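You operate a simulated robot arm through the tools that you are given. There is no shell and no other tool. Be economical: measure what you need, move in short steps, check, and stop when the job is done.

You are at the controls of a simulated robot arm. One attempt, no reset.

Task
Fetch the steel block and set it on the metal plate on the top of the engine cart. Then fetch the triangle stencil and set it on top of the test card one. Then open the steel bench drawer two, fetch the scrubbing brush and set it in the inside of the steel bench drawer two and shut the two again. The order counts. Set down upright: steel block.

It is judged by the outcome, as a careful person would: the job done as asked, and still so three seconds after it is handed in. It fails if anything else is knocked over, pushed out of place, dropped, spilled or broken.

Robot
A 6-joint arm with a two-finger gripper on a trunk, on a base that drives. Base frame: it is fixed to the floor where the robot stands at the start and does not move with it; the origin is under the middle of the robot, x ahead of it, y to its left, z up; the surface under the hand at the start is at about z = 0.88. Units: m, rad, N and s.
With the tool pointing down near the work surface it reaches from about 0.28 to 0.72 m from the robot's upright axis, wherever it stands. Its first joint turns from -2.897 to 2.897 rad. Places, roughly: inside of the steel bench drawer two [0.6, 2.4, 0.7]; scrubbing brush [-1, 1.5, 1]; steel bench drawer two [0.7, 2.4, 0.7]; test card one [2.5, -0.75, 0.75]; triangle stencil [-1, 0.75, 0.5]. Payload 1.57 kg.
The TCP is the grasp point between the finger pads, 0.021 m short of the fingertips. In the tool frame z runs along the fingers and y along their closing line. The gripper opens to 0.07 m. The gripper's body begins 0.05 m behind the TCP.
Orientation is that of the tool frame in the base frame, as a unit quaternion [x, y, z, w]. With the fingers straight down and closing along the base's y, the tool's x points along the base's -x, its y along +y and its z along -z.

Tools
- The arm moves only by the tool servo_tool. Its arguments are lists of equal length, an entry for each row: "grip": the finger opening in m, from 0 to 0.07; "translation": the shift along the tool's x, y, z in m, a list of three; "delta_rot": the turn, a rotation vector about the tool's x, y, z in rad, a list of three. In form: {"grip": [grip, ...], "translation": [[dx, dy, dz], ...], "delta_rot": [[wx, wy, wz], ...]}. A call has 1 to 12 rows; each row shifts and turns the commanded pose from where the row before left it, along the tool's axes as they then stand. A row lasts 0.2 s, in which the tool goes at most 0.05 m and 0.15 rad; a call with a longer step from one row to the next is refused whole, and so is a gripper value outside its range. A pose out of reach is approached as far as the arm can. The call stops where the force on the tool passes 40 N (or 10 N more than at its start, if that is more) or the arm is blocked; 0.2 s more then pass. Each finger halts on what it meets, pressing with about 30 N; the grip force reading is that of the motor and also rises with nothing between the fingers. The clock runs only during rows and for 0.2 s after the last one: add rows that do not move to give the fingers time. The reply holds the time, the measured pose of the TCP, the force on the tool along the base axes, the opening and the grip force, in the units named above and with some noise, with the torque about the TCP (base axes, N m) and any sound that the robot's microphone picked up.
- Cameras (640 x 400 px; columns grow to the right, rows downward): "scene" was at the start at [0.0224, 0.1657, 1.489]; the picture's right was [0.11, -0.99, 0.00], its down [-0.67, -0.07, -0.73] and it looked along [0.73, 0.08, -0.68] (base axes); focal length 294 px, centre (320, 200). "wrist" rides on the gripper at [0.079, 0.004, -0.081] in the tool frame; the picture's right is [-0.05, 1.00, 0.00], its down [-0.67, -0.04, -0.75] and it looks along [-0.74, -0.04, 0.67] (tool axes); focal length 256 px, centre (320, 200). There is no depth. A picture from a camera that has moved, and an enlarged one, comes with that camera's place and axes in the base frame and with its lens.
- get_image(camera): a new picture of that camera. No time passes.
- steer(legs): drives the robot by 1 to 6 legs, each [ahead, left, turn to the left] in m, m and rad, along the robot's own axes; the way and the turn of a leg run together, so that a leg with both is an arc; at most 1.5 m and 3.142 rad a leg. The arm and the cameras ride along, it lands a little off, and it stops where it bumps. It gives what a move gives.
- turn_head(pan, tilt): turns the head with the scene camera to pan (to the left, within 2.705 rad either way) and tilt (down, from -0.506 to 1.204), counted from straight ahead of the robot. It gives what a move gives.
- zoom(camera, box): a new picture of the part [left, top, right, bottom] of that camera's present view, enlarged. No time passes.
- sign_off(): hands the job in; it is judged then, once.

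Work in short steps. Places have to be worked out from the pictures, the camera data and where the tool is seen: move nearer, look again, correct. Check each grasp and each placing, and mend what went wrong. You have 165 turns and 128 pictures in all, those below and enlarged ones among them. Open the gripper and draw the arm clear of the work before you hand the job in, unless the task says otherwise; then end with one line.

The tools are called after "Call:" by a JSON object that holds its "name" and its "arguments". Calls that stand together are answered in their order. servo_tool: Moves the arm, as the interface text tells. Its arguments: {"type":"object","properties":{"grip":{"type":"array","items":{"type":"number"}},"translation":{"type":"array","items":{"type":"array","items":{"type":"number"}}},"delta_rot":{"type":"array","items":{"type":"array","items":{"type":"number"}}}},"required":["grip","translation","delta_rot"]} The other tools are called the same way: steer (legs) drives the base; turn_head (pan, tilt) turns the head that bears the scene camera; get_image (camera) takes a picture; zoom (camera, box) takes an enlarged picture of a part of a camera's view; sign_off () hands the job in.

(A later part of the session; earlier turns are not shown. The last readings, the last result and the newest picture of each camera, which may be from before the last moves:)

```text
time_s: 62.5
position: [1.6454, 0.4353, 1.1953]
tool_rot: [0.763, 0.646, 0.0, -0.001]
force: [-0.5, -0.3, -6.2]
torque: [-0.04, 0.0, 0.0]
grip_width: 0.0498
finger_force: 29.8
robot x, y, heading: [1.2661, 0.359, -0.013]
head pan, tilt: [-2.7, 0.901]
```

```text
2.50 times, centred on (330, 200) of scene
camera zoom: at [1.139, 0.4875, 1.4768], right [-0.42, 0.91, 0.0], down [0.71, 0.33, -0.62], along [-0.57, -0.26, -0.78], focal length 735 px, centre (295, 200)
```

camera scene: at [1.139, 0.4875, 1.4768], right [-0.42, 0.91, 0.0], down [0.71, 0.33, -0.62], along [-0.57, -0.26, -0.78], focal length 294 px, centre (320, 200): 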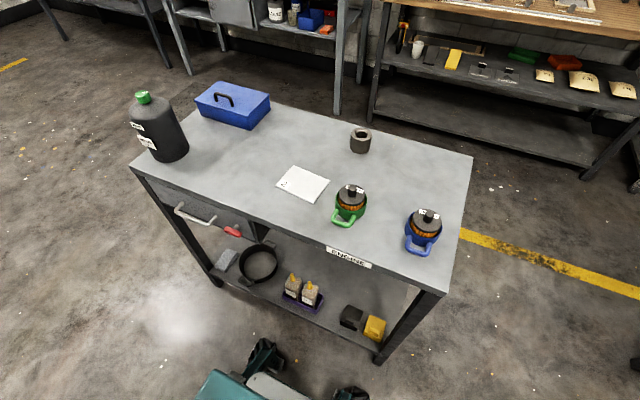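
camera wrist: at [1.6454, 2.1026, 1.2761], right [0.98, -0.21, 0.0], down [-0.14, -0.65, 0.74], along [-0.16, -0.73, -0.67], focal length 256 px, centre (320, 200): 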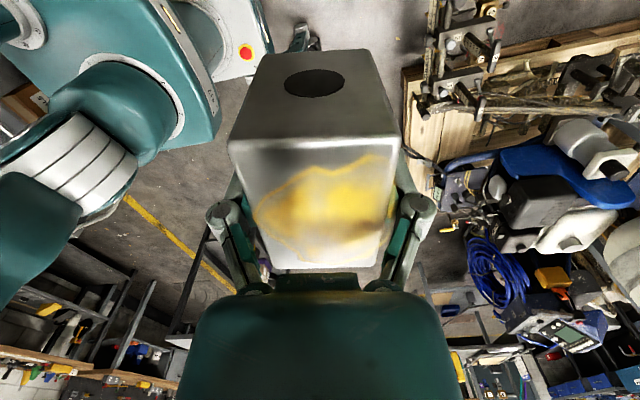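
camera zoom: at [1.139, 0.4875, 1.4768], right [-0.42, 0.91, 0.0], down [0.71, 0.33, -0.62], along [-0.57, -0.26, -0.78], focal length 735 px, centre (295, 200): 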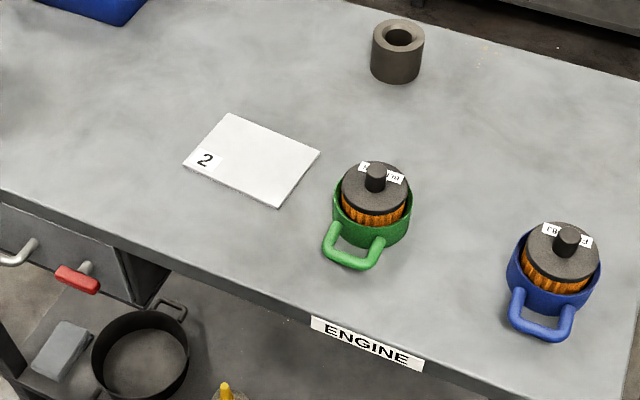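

Plate "2" centre ≈(0.672, 0.225), about 0.09 × 0.117 m, turned ≈ -0.1 rad like the block. I turn the robot around here to face the cart.

Call:
{"name": "steer", "arguments": {"legs": [[0.1, 0, 0], [0, 0, 1.57], [0, 0, 1.57]]}}

Call:
{"name": "turn_head", "arguments": {"pan": 0.3, "tilt": 0.9}}

Call:
{"name": "get_image", "arguments": {"camera": "scene"}}

Call:
{"name": "get_image", "arguments": {"camera": "wrist"}}

```text
time_s: 71.4
position: [0.9869, 0.2862, 1.1939]
tool_rot: [-0.65, 0.76, -0.001, 0.0]
force: [0.3, 0.6, -5.4]
torque: [0.02, 0.0, 0.02]
grip_width: 0.0498
finger_force: 29.9
robot x, y, heading: [1.3651, 0.3595, 3.139]
head pan, tilt: [-2.7, 0.901]
```

```text
time_s: 74.0
position: [0.9871, 0.2854, 1.1954]
tool_rot: [-0.649, 0.761, 0.0, -0.001]
force: [0.1, 0.2, -6.0]
torque: [0.04, 0.04, 0.0]
grip_width: 0.0497
finger_force: 29.8
robot x, y, heading: [1.3628, 0.3618, 3.134]
head pan, tilt: [0.3, 0.901]
```

```text
86 pictures are left
camera scene: at [1.3499, 0.1844, 1.4767], right [-0.29, 0.96, 0.0], down [0.75, 0.23, -0.62], along [-0.59, -0.18, -0.78], focal length 294 px, centre (320, 200)
```

scene: 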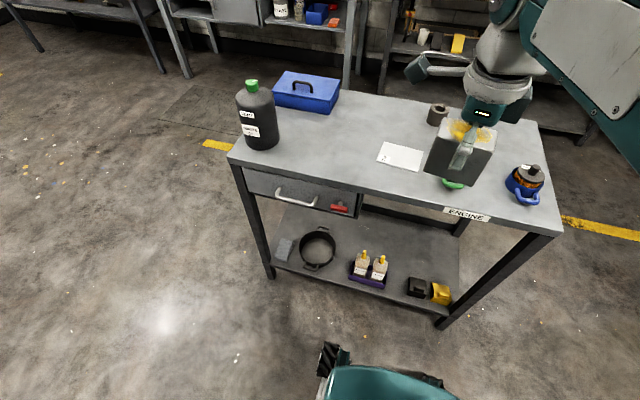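

```text
85 pictures are left
camera wrist: at [0.971, 0.2074, 1.276], right [-0.98, 0.21, 0.0], down [0.14, 0.65, 0.74], along [0.16, 0.73, -0.67], focal length 256 px, centre (320, 200)
```

wrist: 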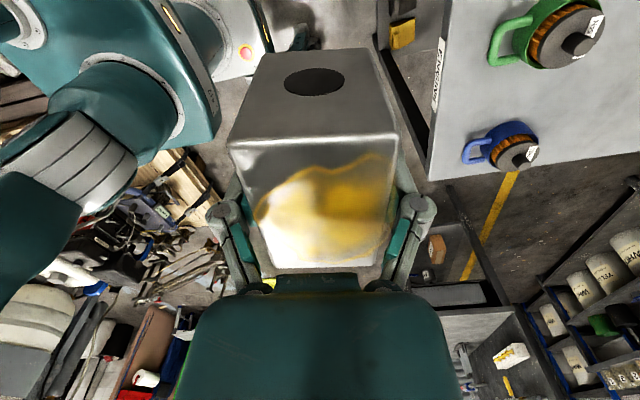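

The plate remeasures at (0.675, 0.226). I drive 0.1 m closer to be well in reach.

Call:
{"name": "steer", "arguments": {"legs": [[0.1, 0, 0]]}}

Call:
{"name": "turn_head", "arguments": {"pan": 0.3, "tilt": 0.9}}

Call:
{"name": "zoom", "arguments": {"camera": "scene", "box": [320, 80, 480, 240]}}

```text
time_s: 75.1
position: [0.8869, 0.2867, 1.1937]
tool_rot: [-0.649, 0.761, 0.0, 0.0]
force: [0.5, 0.6, -4.8]
torque: [-0.01, 0.0, 0.0]
grip_width: 0.0498
finger_force: 30.1
robot x, y, heading: [1.2666, 0.3611, 3.135]
head pan, tilt: [0.3, 0.901]
```

```text
time_s: 75.7
position: [0.8851, 0.2875, 1.1951]
tool_rot: [-0.649, 0.761, 0.0, 0.001]
force: [0.3, -0.7, -6.2]
torque: [0.05, 0.0, 0.01]
grip_width: 0.0497
finger_force: 30.5
robot x, y, heading: [1.2659, 0.3605, 3.142]
head pan, tilt: [0.3, 0.901]
```

```text
2.50 times, centred on (400, 160) of scene
camera zoom: at [1.2484, 0.185, 1.4767], right [-0.29, 0.96, 0.0], down [0.75, 0.23, -0.62], along [-0.59, -0.18, -0.78], focal length 735 px, centre (120, 300)
```

zoom: 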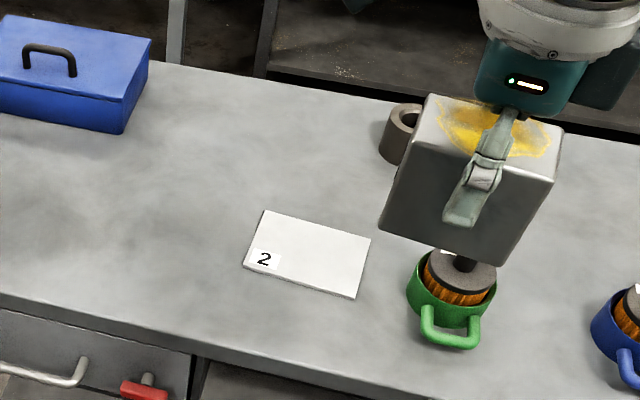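

Plate centre ≈(0.677, 0.226). I carry the block over it and descend to a little above.

Call:
{"name": "servo_tool", "arguments": {"grip": [0, 0, 0, 0, 0, 0, 0, 0, 0, 0, 0, 0], "translation": [[0.0188, 0.0394, 0], [0.0188, 0.0394, 0], [0.0188, 0.0394, 0], [0.0188, 0.0394, 0], [0.0188, 0.0394, 0], [0, 0, 0.0], [0, 0, 0.04], [0, 0, 0.04], [0, 0, 0.04], [0, 0, 0.04], [0, 0, 0.04], [0, 0, 0.025]], "delta_rot": [[0, 0, 0], [0, 0, 0], [0, 0, 0], [0, 0, 0], [0, 0, 0], [0, 0, -0.05], [0, 0, 0], [0, 0, 0], [0, 0, 0], [0, 0, 0], [0, 0, 0], [0, 0, 0]]}}

Call:
{"name": "zoom", "arguments": {"camera": "scene", "box": [300, 60, 460, 220]}}

Call:
{"name": "get_image", "arguments": {"camera": "wrist"}}

```text
time_s: 78.3
position: [0.6768, 0.2246, 0.9717]
tool_rot: [-0.668, 0.744, 0.0, 0.0]
force: [0.4, 0.2, -4.6]
torque: [0.01, 0.0, -0.01]
grip_width: 0.0497
finger_force: 30.1
robot x, y, heading: [1.2644, 0.3644, 3.134]
head pan, tilt: [0.3, 0.901]
```

```text
2.50 times, centred on (380, 140) of scene
camera zoom: at [1.247, 0.1843, 1.4766], right [-0.29, 0.96, 0.0], down [0.75, 0.23, -0.62], along [-0.59, -0.18, -0.79], focal length 735 px, centre (170, 350)
```

zoom: 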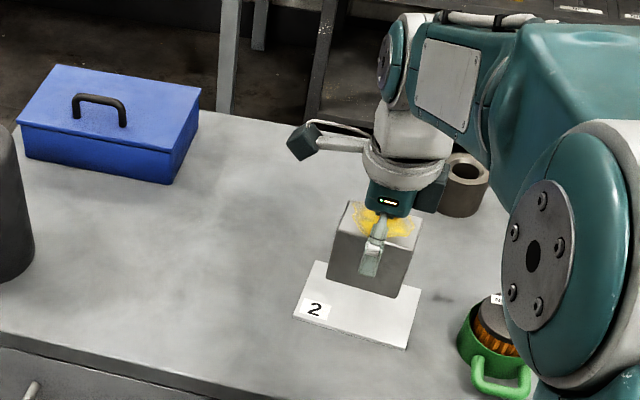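

```text
82 pictures are left
camera wrist: at [0.6647, 0.1464, 1.052], right [-0.99, 0.16, 0.0], down [0.11, 0.66, 0.74], along [0.12, 0.73, -0.67], focal length 256 px, centre (320, 200)
```

wrist: 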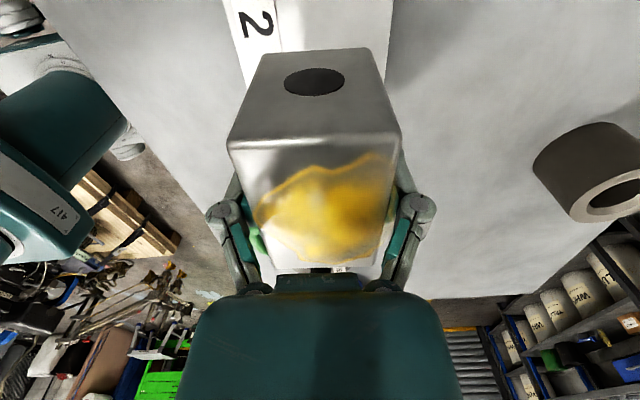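

The block is over the plate and aligned. I lower gently until contact.

Call:
{"name": "servo_tool", "arguments": {"grip": [0, 0, 0, 0, 0, 0], "translation": [[0, 0, 0.02], [0, 0, 0.008], [0, 0, 0.004], [0, 0, 0.004], [0, 0, 0.003], [0, 0, 0]], "delta_rot": [[0, 0, 0], [0, 0, 0], [0, 0, 0], [0, 0, 0], [0, 0, 0], [0, 0, 0]]}}

Call:
{"name": "zoom", "arguments": {"camera": "scene", "box": [300, 60, 460, 220]}}

```text
time_s: 79.7
position: [0.676, 0.2247, 0.9314]
tool_rot: [-0.668, 0.744, 0.0, 0.001]
force: [1.1, 0.7, -0.2]
torque: [-0.16, -0.01, 0.05]
grip_width: 0.0499
finger_force: 30.3
robot x, y, heading: [1.2655, 0.3573, 3.135]
head pan, tilt: [0.3, 0.901]
```

```text
2.50 times, centred on (380, 140) of scene
camera zoom: at [1.2474, 0.1846, 1.4766], right [-0.29, 0.96, 0.0], down [0.75, 0.23, -0.62], along [-0.59, -0.18, -0.78], focal length 735 px, centre (170, 350)
```

zoom: 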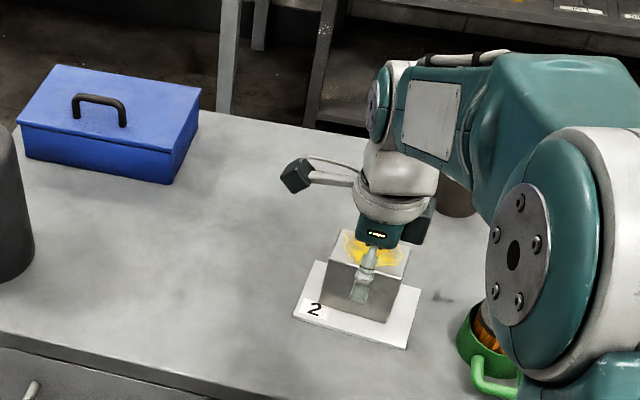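

Weight is carried by the plate. I open and rise.

Call:
{"name": "servo_tool", "arguments": {"grip": [0.0, 0.06, 0.07, 0.07, 0.07, 0.07, 0.07, 0.07, 0.07, 0.07], "translation": [[0, 0, 0.001], [0, 0, 0], [0, 0, 0], [0, 0, 0], [0, 0, -0.03], [0, 0, -0.045], [0, 0, -0.045], [0, 0, -0.045], [0, 0, -0.045], [0, 0, -0.045]], "delta_rot": [[0, 0, 0], [0, 0, 0], [0, 0, 0], [0, 0, 0], [0, 0, 0], [0, 0, 0], [0, 0, 0], [0, 0, 0], [0, 0, 0], [0, 0, 0]]}}

Call:
{"name": "zoom", "arguments": {"camera": "scene", "box": [300, 60, 460, 220]}}

Call:
{"name": "get_image", "arguments": {"camera": "wrist"}}

```text
time_s: 81.9
position: [0.6758, 0.2251, 1.1851]
tool_rot: [-0.668, 0.744, 0.0, 0.001]
force: [-0.1, 0.0, -0.5]
torque: [0.02, -0.01, 0.02]
grip_width: 0.0697
finger_force: 0.2
robot x, y, heading: [1.2627, 0.3607, 3.136]
head pan, tilt: [0.3, 0.901]
```

```text
2.50 times, centred on (380, 140) of scene
camera zoom: at [1.2474, 0.1846, 1.4766], right [-0.29, 0.96, 0.0], down [0.75, 0.23, -0.62], along [-0.59, -0.18, -0.78], focal length 735 px, centre (170, 350)
```

zoom: 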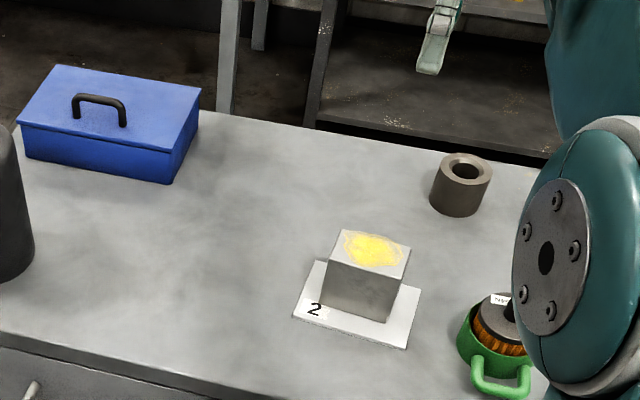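

```text
79 pictures are left
camera wrist: at [0.6642, 0.1467, 1.267], right [-0.99, 0.16, 0.0], down [0.11, 0.66, 0.75], along [0.12, 0.74, -0.67], focal length 256 px, centre (320, 200)
```

wrist: 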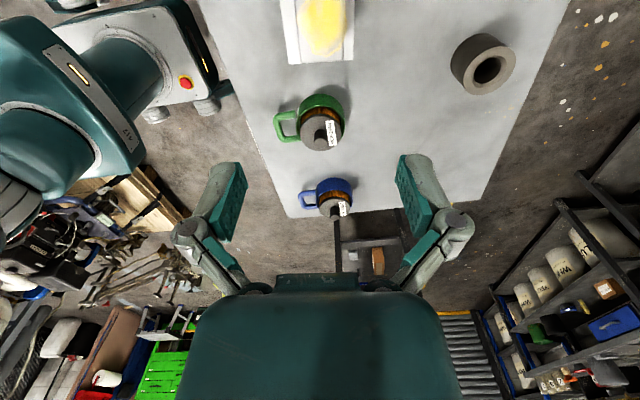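

The block stands upright on the plate. Now the stencil: I retract the arm, then drive round the cart's left end toward the wooden bench.

Call:
{"name": "servo_tool", "arguments": {"grip": [0.07, 0.07, 0.07, 0.07, 0.07], "translation": [[0, -0.04, -0.01], [0, -0.04, -0.01], [0, -0.04, -0.01], [0, -0.04, -0.01], [0, -0.04, 0]], "delta_rot": [[0, 0, 0], [0, 0, 0], [0, 0, 0], [0, 0, 0], [0, 0, 0]]}}

Call:
{"name": "steer", "arguments": {"legs": [[0, -0.7, 0], [1.3, 0, 0]]}}

Call:
{"name": "turn_head", "arguments": {"pan": 0.2, "tilt": 0.65}}

Call:
{"name": "get_image", "arguments": {"camera": "scene"}}

```text
time_s: 83.1
position: [0.8751, 0.2025, 1.2245]
tool_rot: [-0.668, 0.744, 0.0, 0.0]
force: [-0.4, 0.7, -0.3]
torque: [0.0, -0.04, -0.01]
grip_width: 0.0701
finger_force: 0.0
robot x, y, heading: [1.2671, 0.3628, 3.137]
head pan, tilt: [0.3, 0.901]
```

```text
time_s: 93.0
position: [-0.4196, 0.8983, 1.226]
tool_rot: [-0.669, 0.744, -0.001, 0.0]
force: [0.6, -0.4, -0.3]
torque: [0.0, 0.01, -0.01]
grip_width: 0.0701
finger_force: 0.2
robot x, y, heading: [-0.0332, 1.0564, 3.135]
head pan, tilt: [0.3, 0.901]
```

```text
time_s: 93.8
position: [-0.4196, 0.8974, 1.2236]
tool_rot: [-0.668, 0.744, 0.0, -0.001]
force: [-0.3, -0.5, 0.5]
torque: [-0.01, 0.03, 0.02]
grip_width: 0.0701
finger_force: 0.0
robot x, y, heading: [-0.0273, 1.0553, 3.138]
head pan, tilt: [0.201, 0.649]
```

```text
78 pictures are left
camera scene: at [-0.0588, 0.8858, 1.4971], right [-0.2, 0.98, 0.0], down [0.59, 0.12, -0.8], along [-0.78, -0.16, -0.61], focal length 294 px, centre (320, 200)
```

scene: 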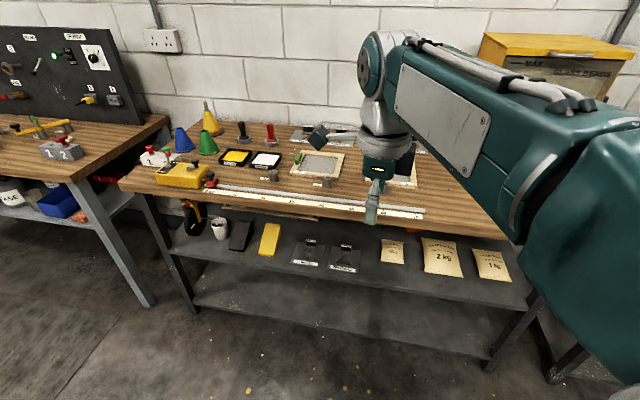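

Call:
{"name": "zoom", "arguments": {"camera": "scene", "box": [270, 215, 380, 290]}}

Call:
{"name": "zoom", "arguments": {"camera": "scene", "box": [280, 110, 440, 210]}}

```text
5.33 times, centred on (325, 252) of scene
camera zoom: at [-0.0588, 0.8858, 1.4971], right [-0.2, 0.98, 0.0], down [0.59, 0.12, -0.8], along [-0.78, -0.16, -0.61], focal length 1567 px, centre (293, -80)
```

zoom: 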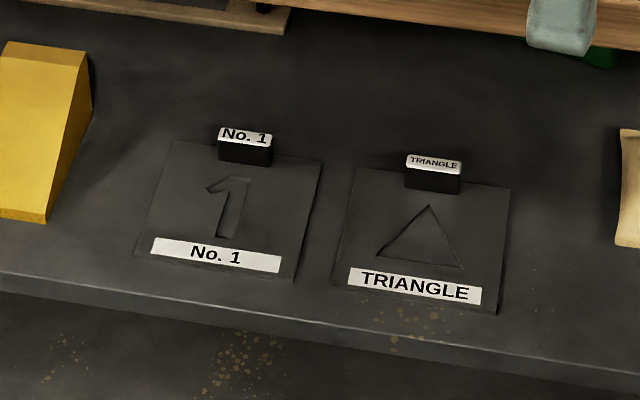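

```text
4.00 times, centred on (360, 160) of scene
camera zoom: at [-0.0588, 0.8858, 1.4971], right [-0.2, 0.98, 0.0], down [0.59, 0.12, -0.8], along [-0.78, -0.16, -0.61], focal length 1175 px, centre (160, 360)
```

zoom: 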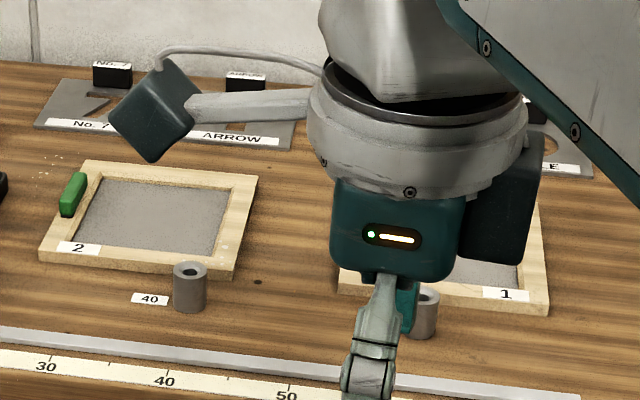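

The triangle stencil is the right one on the shelf, handle ≈(-0.985, 0.817, 0.515), plate ≈0.13 m square. I'll reach in under the bench top with the tool pitched forward, camera above; first line up the robot and turn the tool about its axis.

Call:
{"name": "steer", "arguments": {"legs": [[0, 0.235, 0]]}}

Call:
{"name": "servo_tool", "arguments": {"grip": [0.07, 0.07, 0.07, 0.07, 0.07, 0.07, 0.07, 0.07, 0.07, 0.07, 0.07, 0.07], "translation": [[0, 0, 0], [0, 0, 0], [0, 0, 0], [0, 0, 0], [0, 0, 0], [0, 0, 0], [0, 0, 0], [0, 0, 0], [0, 0, 0], [0, 0, 0], [0, 0, 0], [0, 0, 0]], "delta_rot": [[0, 0, 0.122], [0, 0, 0.122], [0, 0, 0.122], [0, 0, 0.122], [0, 0, 0.122], [0, 0, 0.122], [0, 0, 0.122], [0, 0, 0.122], [0, 0, 0.122], [0, 0, 0.122], [0, 0, 0.122], [0, 0, 0.122]]}}

```text
time_s: 95.6
position: [-0.4208, 0.6761, 1.2261]
tool_rot: [-0.668, 0.745, -0.002, -0.002]
force: [0.4, -0.1, -0.8]
torque: [0.0, -0.03, 0.0]
grip_width: 0.0699
finger_force: 0.0
robot x, y, heading: [-0.0311, 0.8264, 3.138]
head pan, tilt: [0.201, 0.649]
```

```text
time_s: 98.2
position: [-0.445, 0.8697, 1.2184]
tool_rot: [-0.008, 1.0, -0.005, -0.002]
force: [-0.4, -0.9, -0.1]
torque: [-0.03, -0.04, 0.01]
grip_width: 0.0698
finger_force: 0.1
out of reach, approached as far as the arm can: row 8, 9, 10, 11, 12
robot x, y, heading: [-0.0259, 0.8278, 3.138]
head pan, tilt: [0.201, 0.649]
```

The wrist roll is near its limit but the orientation was reached with the hand ahead-right of the robot. I shift the robot so the target lies to the right of its axis, then pitch the tool forward.

Call:
{"name": "steer", "arguments": {"legs": [[0, 0.15, 0]]}}

Call:
{"name": "servo_tool", "arguments": {"grip": [0.07, 0.07, 0.07, 0.07, 0.07, 0.07, 0.07, 0.07], "translation": [[0, 0, 0.03], [0, 0, 0.03], [0, 0, 0], [0, 0, 0], [0, 0, 0], [0, 0, 0], [0, 0, 0], [0, 0, 0]], "delta_rot": [[0, 0.131, 0], [0, 0.131, 0], [0, 0.131, 0], [0, 0.131, 0], [0, 0.131, 0], [0, 0.131, 0], [0, 0.131, 0], [0, 0.131, 0]]}}

```text
time_s: 99.5
position: [-0.4441, 0.7238, 1.2201]
tool_rot: [-0.007, 1.0, -0.006, -0.001]
force: [-0.8, 0.1, -0.2]
torque: [0.04, 0.03, -0.03]
grip_width: 0.0699
finger_force: 0.0
robot x, y, heading: [-0.0352, 0.6796, 3.14]
head pan, tilt: [0.201, 0.649]
```

```text
time_s: 101.3
position: [-0.4483, 0.716, 1.1602]
tool_rot: [-0.005, 0.865, -0.006, -0.502]
force: [-0.6, 0.5, 0.3]
torque: [0.0, -0.02, 0.03]
grip_width: 0.0698
finger_force: 0.0
robot x, y, heading: [-0.0304, 0.6752, 3.142]
head pan, tilt: [0.201, 0.649]
```

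Tool is pitched 30° below horizontal with the camera above. I lower it in front of the bench to z≈0.60.

Call:
{"name": "servo_tool", "arguments": {"grip": [0.07, 0.07, 0.07, 0.07, 0.07, 0.07, 0.07, 0.07, 0.07, 0.07, 0.07, 0.07], "translation": [[-0.0337, 0.0084, 0.0348], [-0.0337, 0.0084, 0.0348], [-0.0337, 0.0084, 0.0348], [-0.0337, 0.0084, 0.0348], [-0.0337, 0.0084, 0.0348], [-0.0337, 0.0084, 0.0348], [-0.0337, 0.0084, 0.0348], [-0.0337, 0.0084, 0.0348], [-0.0337, 0.0084, 0.0348], [-0.0337, 0.0084, 0.0348], [-0.0337, 0.0084, 0.0348], [-0.0337, 0.0084, 0.0348]], "delta_rot": [[0, 0, 0], [0, 0, 0], [0, 0, 0], [0, 0, 0], [0, 0, 0], [0, 0, 0], [0, 0, 0], [0, 0, 0], [0, 0, 0], [0, 0, 0], [0, 0, 0], [0, 0, 0]]}}

Call:
{"name": "get_image", "arguments": {"camera": "wrist"}}

Call:
{"name": "get_image", "arguments": {"camera": "scene"}}

```text
time_s: 103.9
position: [-0.6113, 0.8116, 0.6018]
tool_rot: [-0.006, 0.865, -0.007, -0.502]
force: [-0.4, -0.6, 0.1]
torque: [0.0, 0.01, 0.01]
grip_width: 0.0699
finger_force: 0.1
robot x, y, heading: [-0.0328, 0.675, 3.141]
head pan, tilt: [0.201, 0.649]
```

```text
75 pictures are left
camera wrist: at [-0.5801, 0.8167, 0.7107], right [0.01, 1.0, -0.05], down [0.98, -0.02, -0.21], along [-0.21, -0.05, -0.98], focal length 256 px, centre (320, 200)
```

wrist: 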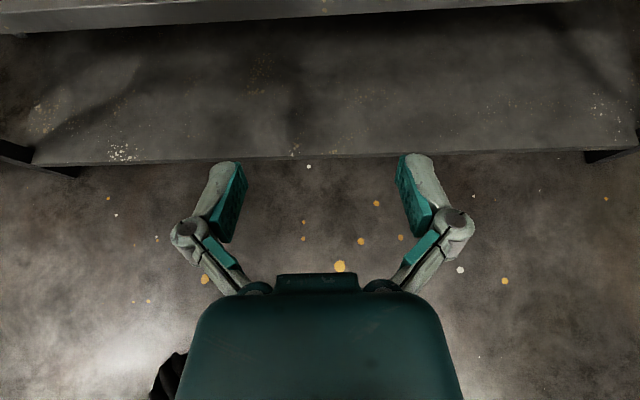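

```text
74 pictures are left
camera scene: at [-0.0609, 0.5078, 1.4974], right [-0.2, 0.98, 0.0], down [0.59, 0.12, -0.8], along [-0.78, -0.16, -0.61], focal length 294 px, centre (320, 200)
```

scene: 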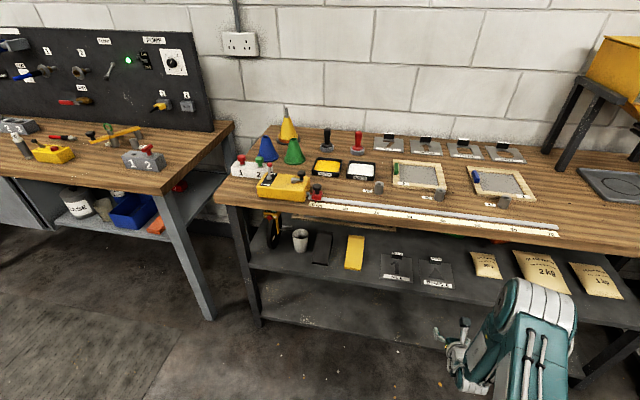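

Clear view now. I zoom on the stencil from this vantage to refine its place.

Call:
{"name": "zoom", "arguments": {"camera": "scene", "box": [370, 240, 480, 310]}}

```text
5.71 times, centred on (425, 275) of scene
camera zoom: at [-0.0609, 0.5078, 1.4974], right [-0.2, 0.98, 0.0], down [0.59, 0.12, -0.8], along [-0.78, -0.16, -0.61], focal length 1679 px, centre (-280, -229)
```

zoom: 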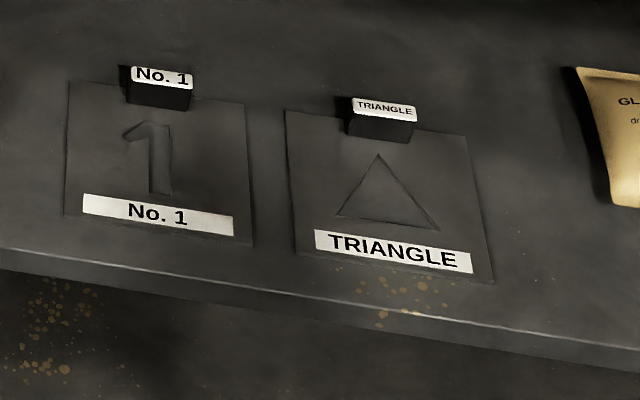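

Triangulated: plate top z≈0.526, handle centre ≈(-0.975, 0.822), handle top ≈0.55. I extend the arm forward at z≈0.60 under the bench top, keeping the elbow back.

Call:
{"name": "servo_tool", "arguments": {"grip": [0.07, 0.07, 0.07, 0.07], "translation": [[0.0248, 0.0025, 0.0434], [0.0248, 0.0025, 0.0434], [0.0248, 0.0025, 0.0434], [0.0248, 0.0025, 0.0434]], "delta_rot": [[0, 0, 0], [0, 0, 0], [0, 0, 0], [0, 0, 0]]}}

Call:
{"name": "get_image", "arguments": {"camera": "scene"}}

```text
time_s: 104.9
position: [-0.8098, 0.8184, 0.6]
tool_rot: [-0.005, 0.866, -0.007, -0.5]
force: [-0.3, -0.1, -0.6]
torque: [-0.02, -0.04, 0.01]
grip_width: 0.0699
finger_force: 0.0
robot x, y, heading: [-0.0309, 0.6803, 3.135]
head pan, tilt: [0.201, 0.649]
```

```text
72 pictures are left
camera scene: at [-0.0614, 0.5073, 1.4973], right [-0.2, 0.98, 0.0], down [0.59, 0.12, -0.8], along [-0.78, -0.16, -0.61], focal length 294 px, centre (320, 200)
```

scene: 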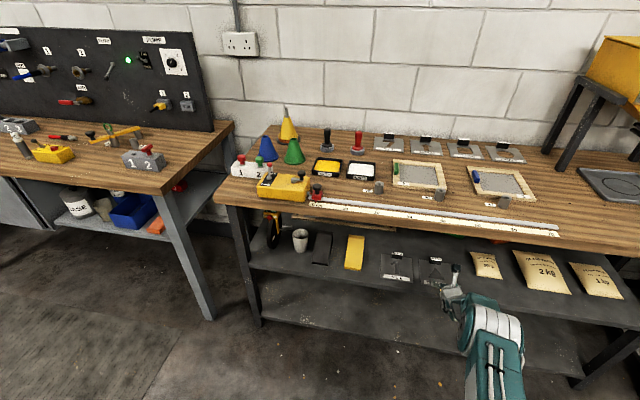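

Works well. I extend further.

Call:
{"name": "servo_tool", "arguments": {"grip": [0.07, 0.07, 0.07], "translation": [[0.0198, 0.001, 0.0347], [0.0198, 0.001, 0.0347], [0.0198, 0.001, 0.0347]], "delta_rot": [[0, 0, 0], [0, 0, 0], [0, 0, 0]]}}

Call:
{"name": "get_image", "arguments": {"camera": "wrist"}}

Call:
{"name": "get_image", "arguments": {"camera": "scene"}}

```text
time_s: 105.7
position: [-0.8588, 0.8185, 0.6067]
tool_rot: [-0.006, 0.866, -0.007, -0.501]
force: [0.0, -0.4, -0.6]
torque: [-0.03, -0.02, 0.0]
grip_width: 0.0701
finger_force: 0.1
out of reach, approached as far as the arm can: row 2, 3
robot x, y, heading: [-0.0303, 0.6761, 3.144]
head pan, tilt: [0.201, 0.649]
```

```text
71 pictures are left
camera wrist: at [-0.827, 0.8235, 0.7154], right [0.01, 1.0, -0.05], down [0.98, -0.02, -0.21], along [-0.21, -0.05, -0.98], focal length 256 px, centre (320, 200)
```

wrist: 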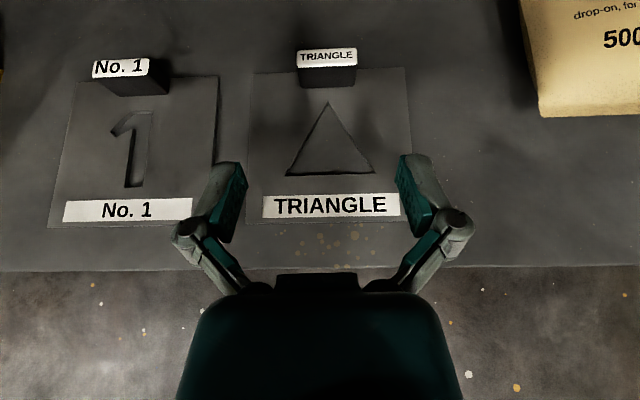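

```text
70 pictures are left
camera scene: at [-0.0615, 0.5072, 1.4973], right [-0.2, 0.98, 0.0], down [0.59, 0.12, -0.8], along [-0.78, -0.16, -0.61], focal length 294 px, centre (320, 200)
```

scene: 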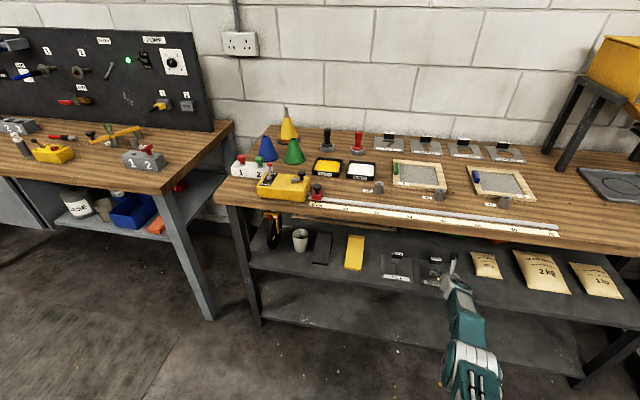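

Handle seen at (-0.972, 0.822). I drive 0.13 m ahead with the hand above it, then fine-tune with the arm.

Call:
{"name": "steer", "arguments": {"legs": [[0.13, 0, 0]]}}

Call:
{"name": "get_image", "arguments": {"camera": "wrist"}}

```text
time_s: 107.0
position: [-0.9901, 0.8175, 0.6068]
tool_rot: [-0.007, 0.865, -0.008, -0.502]
force: [0.3, 0.4, -0.1]
torque: [-0.02, -0.01, -0.02]
grip_width: 0.0698
finger_force: 0.1
robot x, y, heading: [-0.159, 0.6785, 3.138]
head pan, tilt: [0.201, 0.649]
```

```text
69 pictures are left
camera wrist: at [-0.9583, 0.8221, 0.7157], right [0.01, 1.0, -0.05], down [0.98, -0.02, -0.21], along [-0.21, -0.05, -0.98], focal length 256 px, centre (320, 200)
```

wrist: 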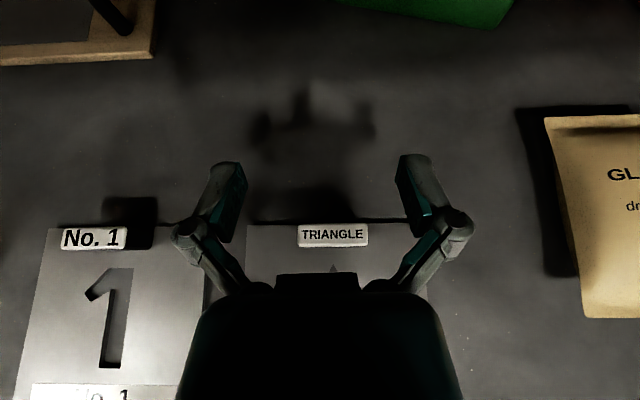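

Handle top at (-0.970, 0.822), 45 mm wide. I centre on it, and lower to z≈0.547.

Call:
{"name": "servo_tool", "arguments": {"grip": [0.07, 0.07, 0.07, 0.07, 0.07, 0.07], "translation": [[-0.011, 0.0045, -0.019], [-0.0173, 0, 0.01], [-0.0173, 0, 0.01], [-0.013, 0, 0.0075], [-0.0043, 0, 0.0025], [0, 0, 0]], "delta_rot": [[0, 0, 0], [0, 0, 0], [0, 0, 0], [0, 0, 0], [0, 0, 0], [0, 0, 0]]}}

Call:
{"name": "get_image", "arguments": {"camera": "wrist"}}

```text
time_s: 108.4
position: [-0.9627, 0.8257, 0.5593]
tool_rot: [-0.005, 0.865, -0.007, -0.502]
force: [-0.1, -0.2, -0.1]
torque: [-0.02, 0.0, 0.0]
grip_width: 0.0702
finger_force: 0.0
out of reach, approached as far as the arm can: row 1, 4, 5
robot x, y, heading: [-0.1628, 0.6801, 3.14]
head pan, tilt: [0.201, 0.649]
```

```text
68 pictures are left
camera wrist: at [-0.931, 0.8314, 0.6683], right [0.01, 1.0, -0.05], down [0.98, -0.02, -0.21], along [-0.21, -0.05, -0.98], focal length 256 px, centre (320, 200)
```

wrist: 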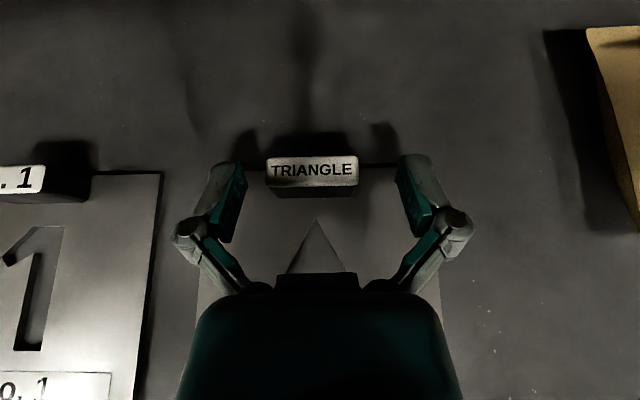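

Within the fingers but at the arm's reach limit. I drive 3 cm closer to gain room.

Call:
{"name": "steer", "arguments": {"legs": [[0.04, 0, 0]]}}

```text
time_s: 109.3
position: [-1.0038, 0.8262, 0.5587]
tool_rot: [-0.006, 0.865, -0.007, -0.501]
force: [0.8, 0.0, -0.5]
torque: [-0.01, 0.0, 0.0]
grip_width: 0.0703
finger_force: 0.0
robot x, y, heading: [-0.2014, 0.6802, 3.139]
head pan, tilt: [0.201, 0.649]
```

Now back to the handle's centre and down the last bit.

Call:
{"name": "servo_tool", "arguments": {"grip": [0.07, 0.07, 0.07], "translation": [[-0.017, -0.004, -0.0295], [-0.011, 0, 0.0064], [0, 0, 0]], "delta_rot": [[0, 0, 0], [0, 0, 0], [0, 0, 0]]}}

Call:
{"name": "get_image", "arguments": {"camera": "wrist"}}

```text
time_s: 110.1
position: [-0.9694, 0.8231, 0.5484]
tool_rot: [-0.006, 0.865, -0.007, -0.502]
force: [-0.3, 0.0, -0.6]
torque: [0.01, -0.01, -0.02]
grip_width: 0.0701
finger_force: 0.1
robot x, y, heading: [-0.2017, 0.6768, 3.141]
head pan, tilt: [0.201, 0.649]
```

```text
67 pictures are left
camera wrist: at [-0.9372, 0.8278, 0.6567], right [0.01, 1.0, -0.05], down [0.98, -0.02, -0.21], along [-0.21, -0.05, -0.98], focal length 256 px, centre (320, 200)
```

wrist: 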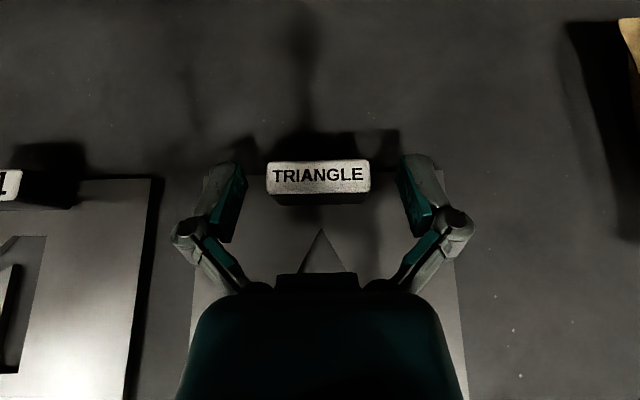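

The handle is centred between the fingers but I'm a bit high. I go 4 mm lower and 6 mm back, then close.

Call:
{"name": "servo_tool", "arguments": {"grip": [0.07, 0.07, 0.0, 0.0, 0.0], "translation": [[-0.0065, 0, -0.0032], [0, 0, 0], [0, 0, 0], [0, 0, 0], [0, 0, 0]], "delta_rot": [[0, 0, 0], [0, 0, 0], [0, 0, 0], [0, 0, 0], [0, 0, 0]]}}

Call:
{"name": "get_image", "arguments": {"camera": "wrist"}}

```text
time_s: 111.3
position: [-0.9639, 0.8234, 0.5449]
tool_rot: [-0.007, 0.864, -0.008, -0.503]
force: [-0.4, 1.6, 6.0]
torque: [0.01, 0.19, -0.11]
grip_width: 0.0455
finger_force: 30.3
robot x, y, heading: [-0.2028, 0.677, 3.141]
head pan, tilt: [0.201, 0.649]
```

```text
66 pictures are left
camera wrist: at [-0.9312, 0.8286, 0.6537], right [0.01, 1.0, -0.05], down [0.98, -0.02, -0.21], along [-0.21, -0.05, -0.98], focal length 256 px, centre (320, 200)
```

wrist: 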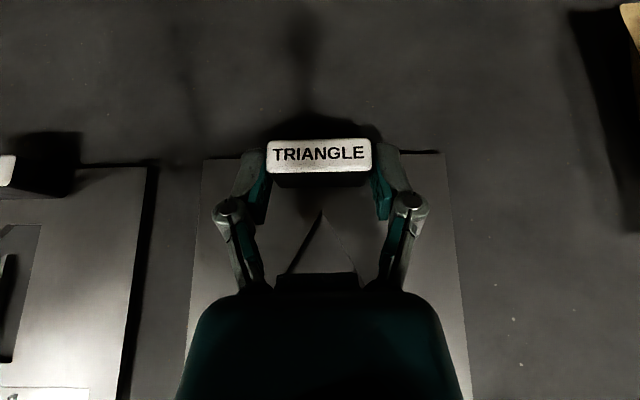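

Gripped at 45.5 mm. I lift gently 3 cm and check how the plate hangs.

Call:
{"name": "servo_tool", "arguments": {"grip": [0, 0, 0, 0, 0], "translation": [[0.0043, 0, -0.0025], [0.0043, 0, -0.0025], [0.0087, 0, -0.005], [0.0087, 0, -0.005], [0, 0, 0]], "delta_rot": [[0, 0, 0], [0, 0, 0], [0, 0, 0], [0, 0, 0], [0, 0, 0]]}}

Call:
{"name": "get_image", "arguments": {"camera": "wrist"}}

Call:
{"name": "zoom", "arguments": {"camera": "scene", "box": [370, 230, 530, 340]}}

```text
time_s: 112.5
position: [-0.9633, 0.8233, 0.5733]
tool_rot: [-0.006, 0.865, -0.007, -0.502]
force: [-0.3, 0.1, -0.9]
torque: [0.04, 0.0, 0.01]
grip_width: 0.0453
finger_force: 29.9
robot x, y, heading: [-0.2015, 0.6808, 3.141]
head pan, tilt: [0.201, 0.649]
```

```text
65 pictures are left
camera wrist: at [-0.9306, 0.828, 0.6828], right [0.01, 1.0, -0.05], down [0.98, -0.02, -0.21], along [-0.21, -0.05, -0.98], focal length 256 px, centre (320, 200)
```

wrist: 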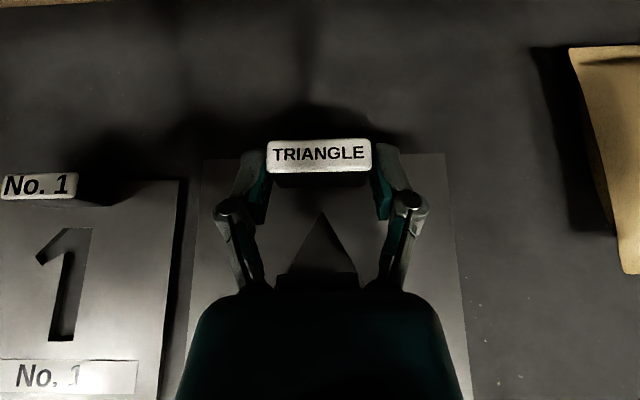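

```text
3.64 times, centred on (450, 285) of scene
camera zoom: at [-0.2321, 0.5076, 1.4973], right [-0.2, 0.98, 0.0], down [0.59, 0.12, -0.8], along [-0.78, -0.16, -0.61], focal length 1068 px, centre (-153, -109)
```

zoom: 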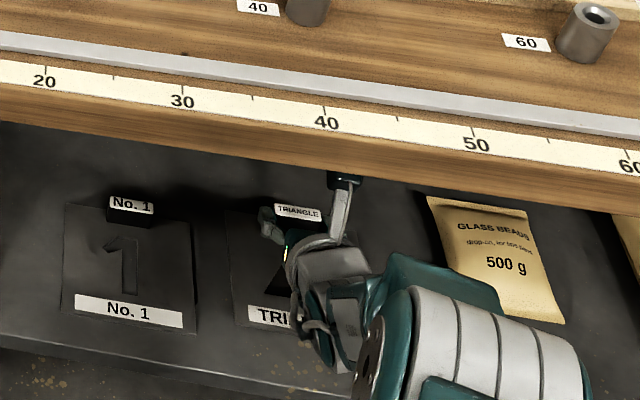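

The plate is light and level in the grip. I lift a bit more and back out from under the bench.

Call:
{"name": "servo_tool", "arguments": {"grip": [0, 0, 0], "translation": [[0.013, 0, -0.0075], [0.013, 0, -0.0075], [0, 0, 0]], "delta_rot": [[0, 0, 0], [0, 0, 0], [0, 0, 0]]}}

Call:
{"name": "steer", "arguments": {"legs": [[-0.19, 0, 0]]}}

Call:
{"name": "servo_tool", "arguments": {"grip": [0, 0, 0, 0, 0], "translation": [[-0.0198, 0, -0.0347], [-0.0198, 0, -0.0347], [-0.0198, 0, -0.0347], [-0.0198, 0, -0.0347], [0, 0, 0]], "delta_rot": [[0, 0, 0], [0, 0, 0], [0, 0, 0], [0, 0, 0], [0, 0, 0]]}}

Call:
{"name": "get_image", "arguments": {"camera": "scene"}}

```text
time_s: 113.3
position: [-0.9623, 0.8224, 0.6021]
tool_rot: [-0.006, 0.865, -0.007, -0.502]
force: [-0.8, -0.5, -1.1]
torque: [0.0, 0.06, -0.01]
grip_width: 0.0451
finger_force: 30.0
robot x, y, heading: [-0.2039, 0.6782, 3.144]
head pan, tilt: [0.201, 0.649]
```

```text
time_s: 114.9
position: [-0.7715, 0.8224, 0.6023]
tool_rot: [-0.005, 0.865, -0.006, -0.502]
force: [-0.2, 0.4, -0.7]
torque: [0.0, 0.05, -0.03]
grip_width: 0.0453
finger_force: 30.0
robot x, y, heading: [-0.0085, 0.6802, 3.144]
head pan, tilt: [0.201, 0.649]
```

```text
time_s: 116.1
position: [-0.6126, 0.826, 0.6024]
tool_rot: [-0.006, 0.864, -0.007, -0.503]
force: [-0.4, 0.1, -1.0]
torque: [0.02, 0.02, -0.01]
grip_width: 0.0452
finger_force: 30.3
robot x, y, heading: [-0.0128, 0.6763, 3.141]
head pan, tilt: [0.201, 0.649]
```

```text
63 pictures are left
camera scene: at [-0.0412, 0.5078, 1.4974], right [-0.2, 0.98, 0.0], down [0.59, 0.12, -0.8], along [-0.78, -0.16, -0.61], focal length 294 px, centre (320, 200)
```

scene: 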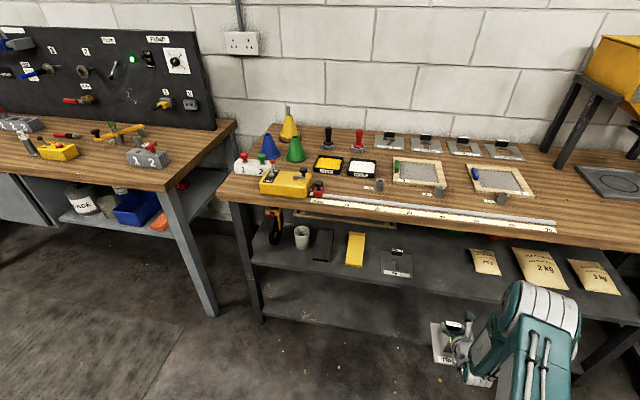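

Clear of the bench. I raise the arm for driving.

Call:
{"name": "servo_tool", "arguments": {"grip": [0, 0, 0, 0, 0, 0, 0, 0, 0, 0, 0], "translation": [[0.0337, 0, -0.0348], [0.0337, 0, -0.0348], [0.0337, 0, -0.0348], [0.0337, 0, -0.0348], [0.0337, 0, -0.0348], [0.0337, 0, -0.0348], [0.0337, 0, -0.0348], [0.0337, 0, -0.0348], [0.0337, 0, -0.0348], [0.0337, 0, -0.0348], [0.0337, 0, -0.0348]], "delta_rot": [[0, 0, 0], [0, 0, 0], [0, 0, 0], [0, 0, 0], [0, 0, 0], [0, 0, 0], [0, 0, 0], [0, 0, 0], [0, 0, 0], [0, 0, 0], [0, 0, 0]]}}

Call:
{"name": "get_image", "arguments": {"camera": "wrist"}}

```text
time_s: 118.5
position: [-0.4643, 0.8302, 1.1154]
tool_rot: [-0.006, 0.865, -0.006, -0.502]
force: [0.1, 0.6, -1.6]
torque: [0.0, 0.02, 0.01]
grip_width: 0.0455
finger_force: 29.8
robot x, y, heading: [-0.0094, 0.6774, 3.14]
head pan, tilt: [0.201, 0.649]
```

```text
62 pictures are left
camera wrist: at [-0.4309, 0.835, 1.2243], right [0.01, 1.0, -0.05], down [0.98, -0.02, -0.21], along [-0.21, -0.05, -0.98], focal length 256 px, centre (320, 200)
```

wrist: 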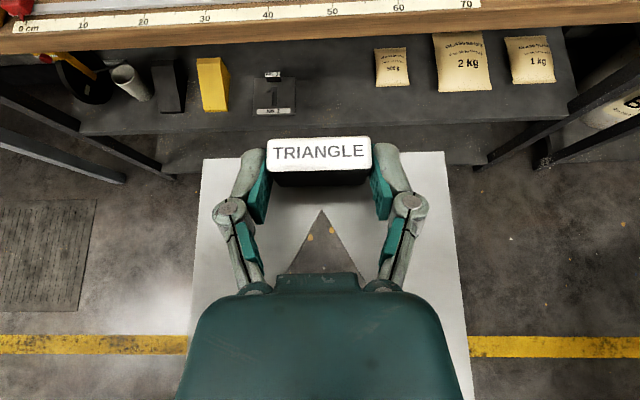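

Stencil held flat. Now I drive back round the engine cart, turn, and head toward the spray cart with test card one.

Call:
{"name": "steer", "arguments": {"legs": [[0, -0.38, 0], [-1.42, 0, 0], [0, 0.75, 0], [0, 0, 1.57], [0, 0, 1.57]]}}

Call:
{"name": "turn_head", "arguments": {"pan": -0.5, "tilt": 0.55}}

Call:
{"name": "get_image", "arguments": {"camera": "scene"}}

```text
time_s: 138.9
position: [1.8415, 0.1114, 1.115]
tool_rot: [0.865, -0.004, 0.503, -0.002]
force: [0.1, -0.1, -2.6]
torque: [0.03, 0.03, 0.03]
grip_width: 0.0454
finger_force: 30.2
robot x, y, heading: [1.3951, 0.2726, -0.027]
head pan, tilt: [0.201, 0.649]
```

```text
time_s: 140.0
position: [1.8417, 0.1107, 1.115]
tool_rot: [0.865, -0.004, 0.502, -0.001]
force: [-0.8, 0.5, -1.1]
torque: [0.01, 0.01, 0.0]
grip_width: 0.0454
finger_force: 29.5
robot x, y, heading: [1.3957, 0.2775, -0.025]
head pan, tilt: [-0.499, 0.55]
```

```text
61 pictures are left
camera scene: at [1.4159, 0.3853, 1.5061], right [-0.5, -0.87, 0.0], down [-0.45, 0.26, -0.85], along [0.74, -0.43, -0.52], focal length 294 px, centre (320, 200)
```

scene: 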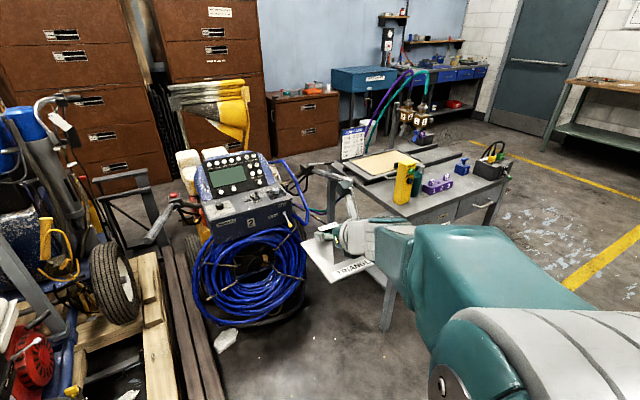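

I shift right along the cart for a frontal view of it.

Call:
{"name": "steer", "arguments": {"legs": [[0, -0.75, 0.025]]}}

Call:
{"name": "turn_head", "arguments": {"pan": 0.0, "tilt": 0.5}}

Call:
{"name": "get_image", "arguments": {"camera": "scene"}}

```text
time_s: 144.1
position: [1.8352, -0.6282, 1.1143]
tool_rot: [0.865, 0.004, 0.502, -0.004]
force: [-0.8, -0.1, -0.9]
torque: [-0.02, -0.05, -0.01]
grip_width: 0.0454
finger_force: 29.9
robot x, y, heading: [1.3852, -0.4761, -0.0]
head pan, tilt: [-0.499, 0.55]
```

```text
time_s: 145.0
position: [1.8356, -0.6304, 1.1143]
tool_rot: [0.865, 0.004, 0.502, -0.006]
force: [0.2, 0.3, -0.8]
torque: [0.02, -0.05, 0.02]
grip_width: 0.0454
finger_force: 29.5
robot x, y, heading: [1.3836, -0.4773, -0.008]
head pan, tilt: [0.0, 0.499]
```

```text
60 pictures are left
camera scene: at [1.415, -0.3211, 1.5107], right [-0.01, -1.0, 0.0], down [-0.48, 0.0, -0.88], along [0.88, -0.01, -0.48], focal length 294 px, centre (320, 200)
```

scene: 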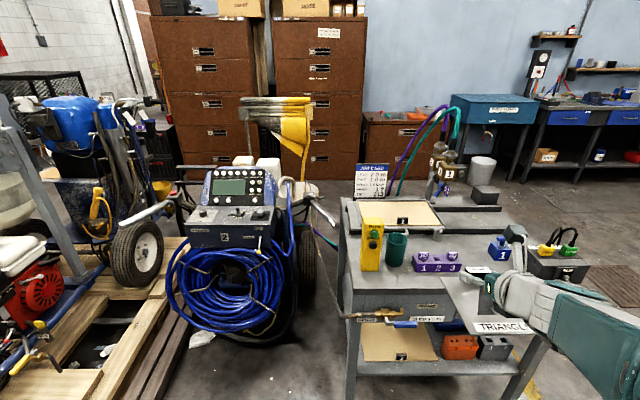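

Call:
{"name": "zoom", "arguments": {"camera": "scene", "box": [320, 140, 520, 300]}}

```text
2.50 times, centred on (420, 220) of scene
camera zoom: at [1.415, -0.3211, 1.5107], right [-0.01, -1.0, 0.0], down [-0.48, 0.0, -0.88], along [0.88, -0.01, -0.48], focal length 735 px, centre (70, 150)
```

zoom: 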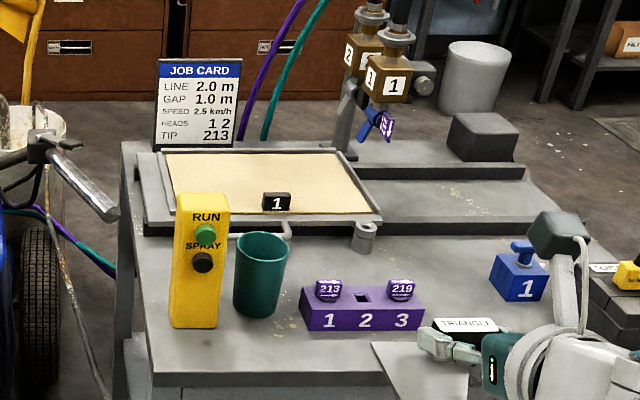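

Card one: top z≈0.833, x 2.44–2.65, y -0.51…-0.835, with its tag at the front edge near y=-0.675. I'll set the stencil behind the tag, handle at x≈2.615, y≈-0.69. I drive closer, hand high.

Call:
{"name": "steer", "arguments": {"legs": [[0, -0.06, 0.008], [0.37, 0, 0]]}}

Call:
{"name": "turn_head", "arguments": {"pan": -0.2, "tilt": 0.65}}

Call:
{"name": "get_image", "arguments": {"camera": "scene"}}

Call:
{"name": "get_image", "arguments": {"camera": "wrist"}}

```text
time_s: 147.9
position: [2.2039, -0.6885, 1.1146]
tool_rot: [0.865, 0.008, 0.502, -0.01]
force: [-0.3, -0.8, -1.2]
torque: [0.0, -0.03, -0.03]
grip_width: 0.0453
finger_force: 30.2
robot x, y, heading: [1.7477, -0.5348, 0.004]
head pan, tilt: [0.0, 0.499]
```

```text
time_s: 148.7
position: [2.2035, -0.6864, 1.1147]
tool_rot: [0.864, 0.008, 0.503, -0.008]
force: [0.3, -0.3, -1.1]
torque: [-0.01, -0.01, 0.01]
grip_width: 0.0451
finger_force: 29.8
robot x, y, heading: [1.7551, -0.5356, 0.007]
head pan, tilt: [-0.201, 0.649]
```

```text
58 pictures are left
camera scene: at [1.7745, -0.401, 1.4975], right [-0.19, -0.98, 0.0], down [-0.59, 0.12, -0.8], along [0.78, -0.15, -0.6], focal length 294 px, centre (320, 200)
```

scene: 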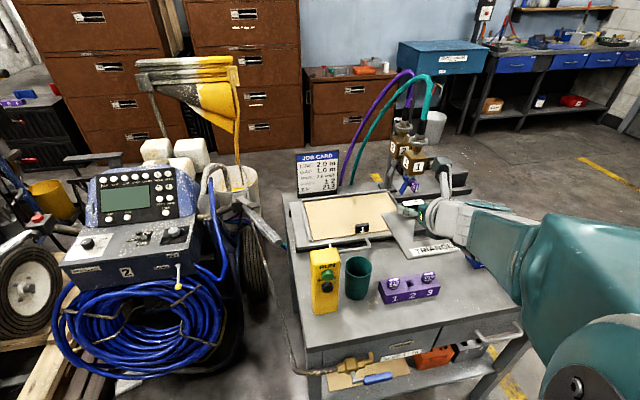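

```text
57 pictures are left
camera wrist: at [2.1731, -0.693, 1.2237], right [0.0, -1.0, -0.05], down [-0.98, 0.01, -0.21], along [0.21, 0.05, -0.98], focal length 256 px, centre (320, 200)
```

wrist: 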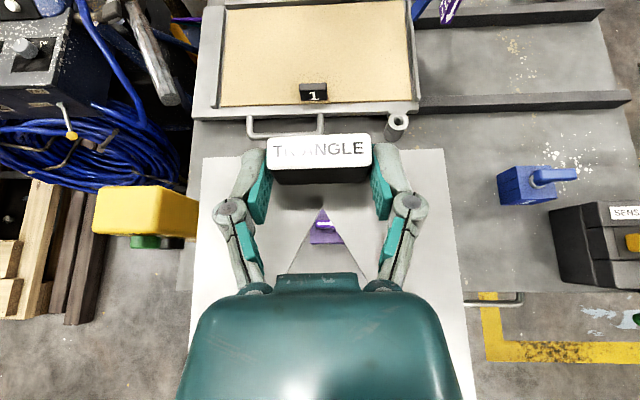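

Readings agree within 1–2 cm. I extend the arm forward at height.

Call:
{"name": "servo_tool", "arguments": {"grip": [0, 0, 0, 0, 0, 0, 0, 0], "translation": [[0.0215, 0, 0.0372], [0.0215, 0, 0.0372], [0.0215, 0, 0.0372], [0.0215, 0, 0.0372], [0.0215, 0, 0.0372], [0.0215, 0, 0.0372], [0.0215, 0, 0.0372], [0, 0, 0]], "delta_rot": [[0, 0, 0], [0, 0, 0], [0, 0, 0], [0, 0, 0], [0, 0, 0], [0, 0, 0], [0, 0, 0], [0, 0, 0]]}}

Call:
{"name": "get_image", "arguments": {"camera": "wrist"}}

Call:
{"name": "get_image", "arguments": {"camera": "scene"}}

```text
time_s: 150.4
position: [2.5047, -0.6766, 1.1181]
tool_rot: [0.865, 0.009, 0.501, -0.009]
force: [-0.8, -0.2, -1.4]
torque: [0.01, -0.05, 0.01]
grip_width: 0.0454
finger_force: 29.7
robot x, y, heading: [1.7521, -0.5343, 0.005]
head pan, tilt: [-0.201, 0.649]
```

```text
56 pictures are left
camera wrist: at [2.4744, -0.6827, 1.2263], right [0.0, -1.0, -0.05], down [-0.98, 0.01, -0.21], along [0.21, 0.05, -0.98], focal length 256 px, centre (320, 200)
```

wrist: 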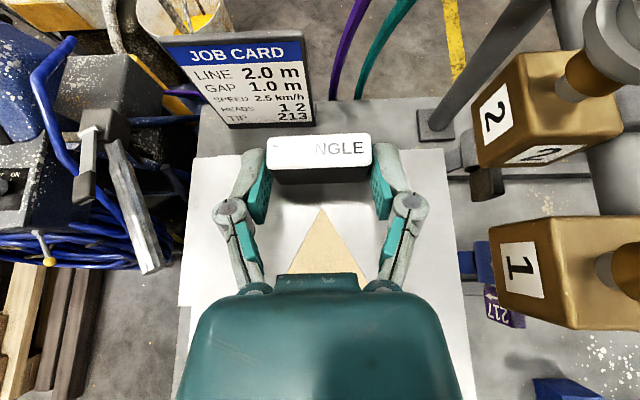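

```text
55 pictures are left
camera scene: at [1.7761, -0.3984, 1.4973], right [-0.19, -0.98, 0.0], down [-0.59, 0.12, -0.8], along [0.78, -0.15, -0.61], focal length 294 px, centre (320, 200)
```

scene: 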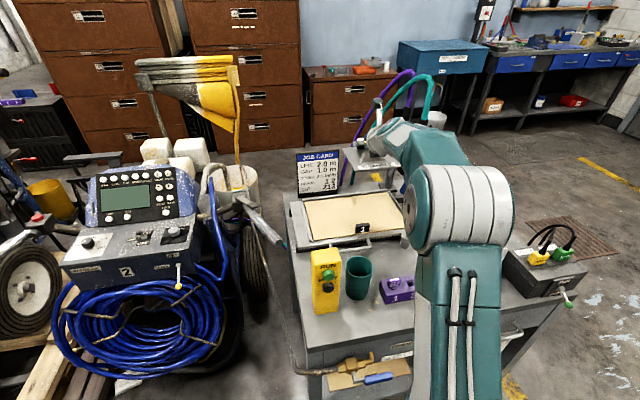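

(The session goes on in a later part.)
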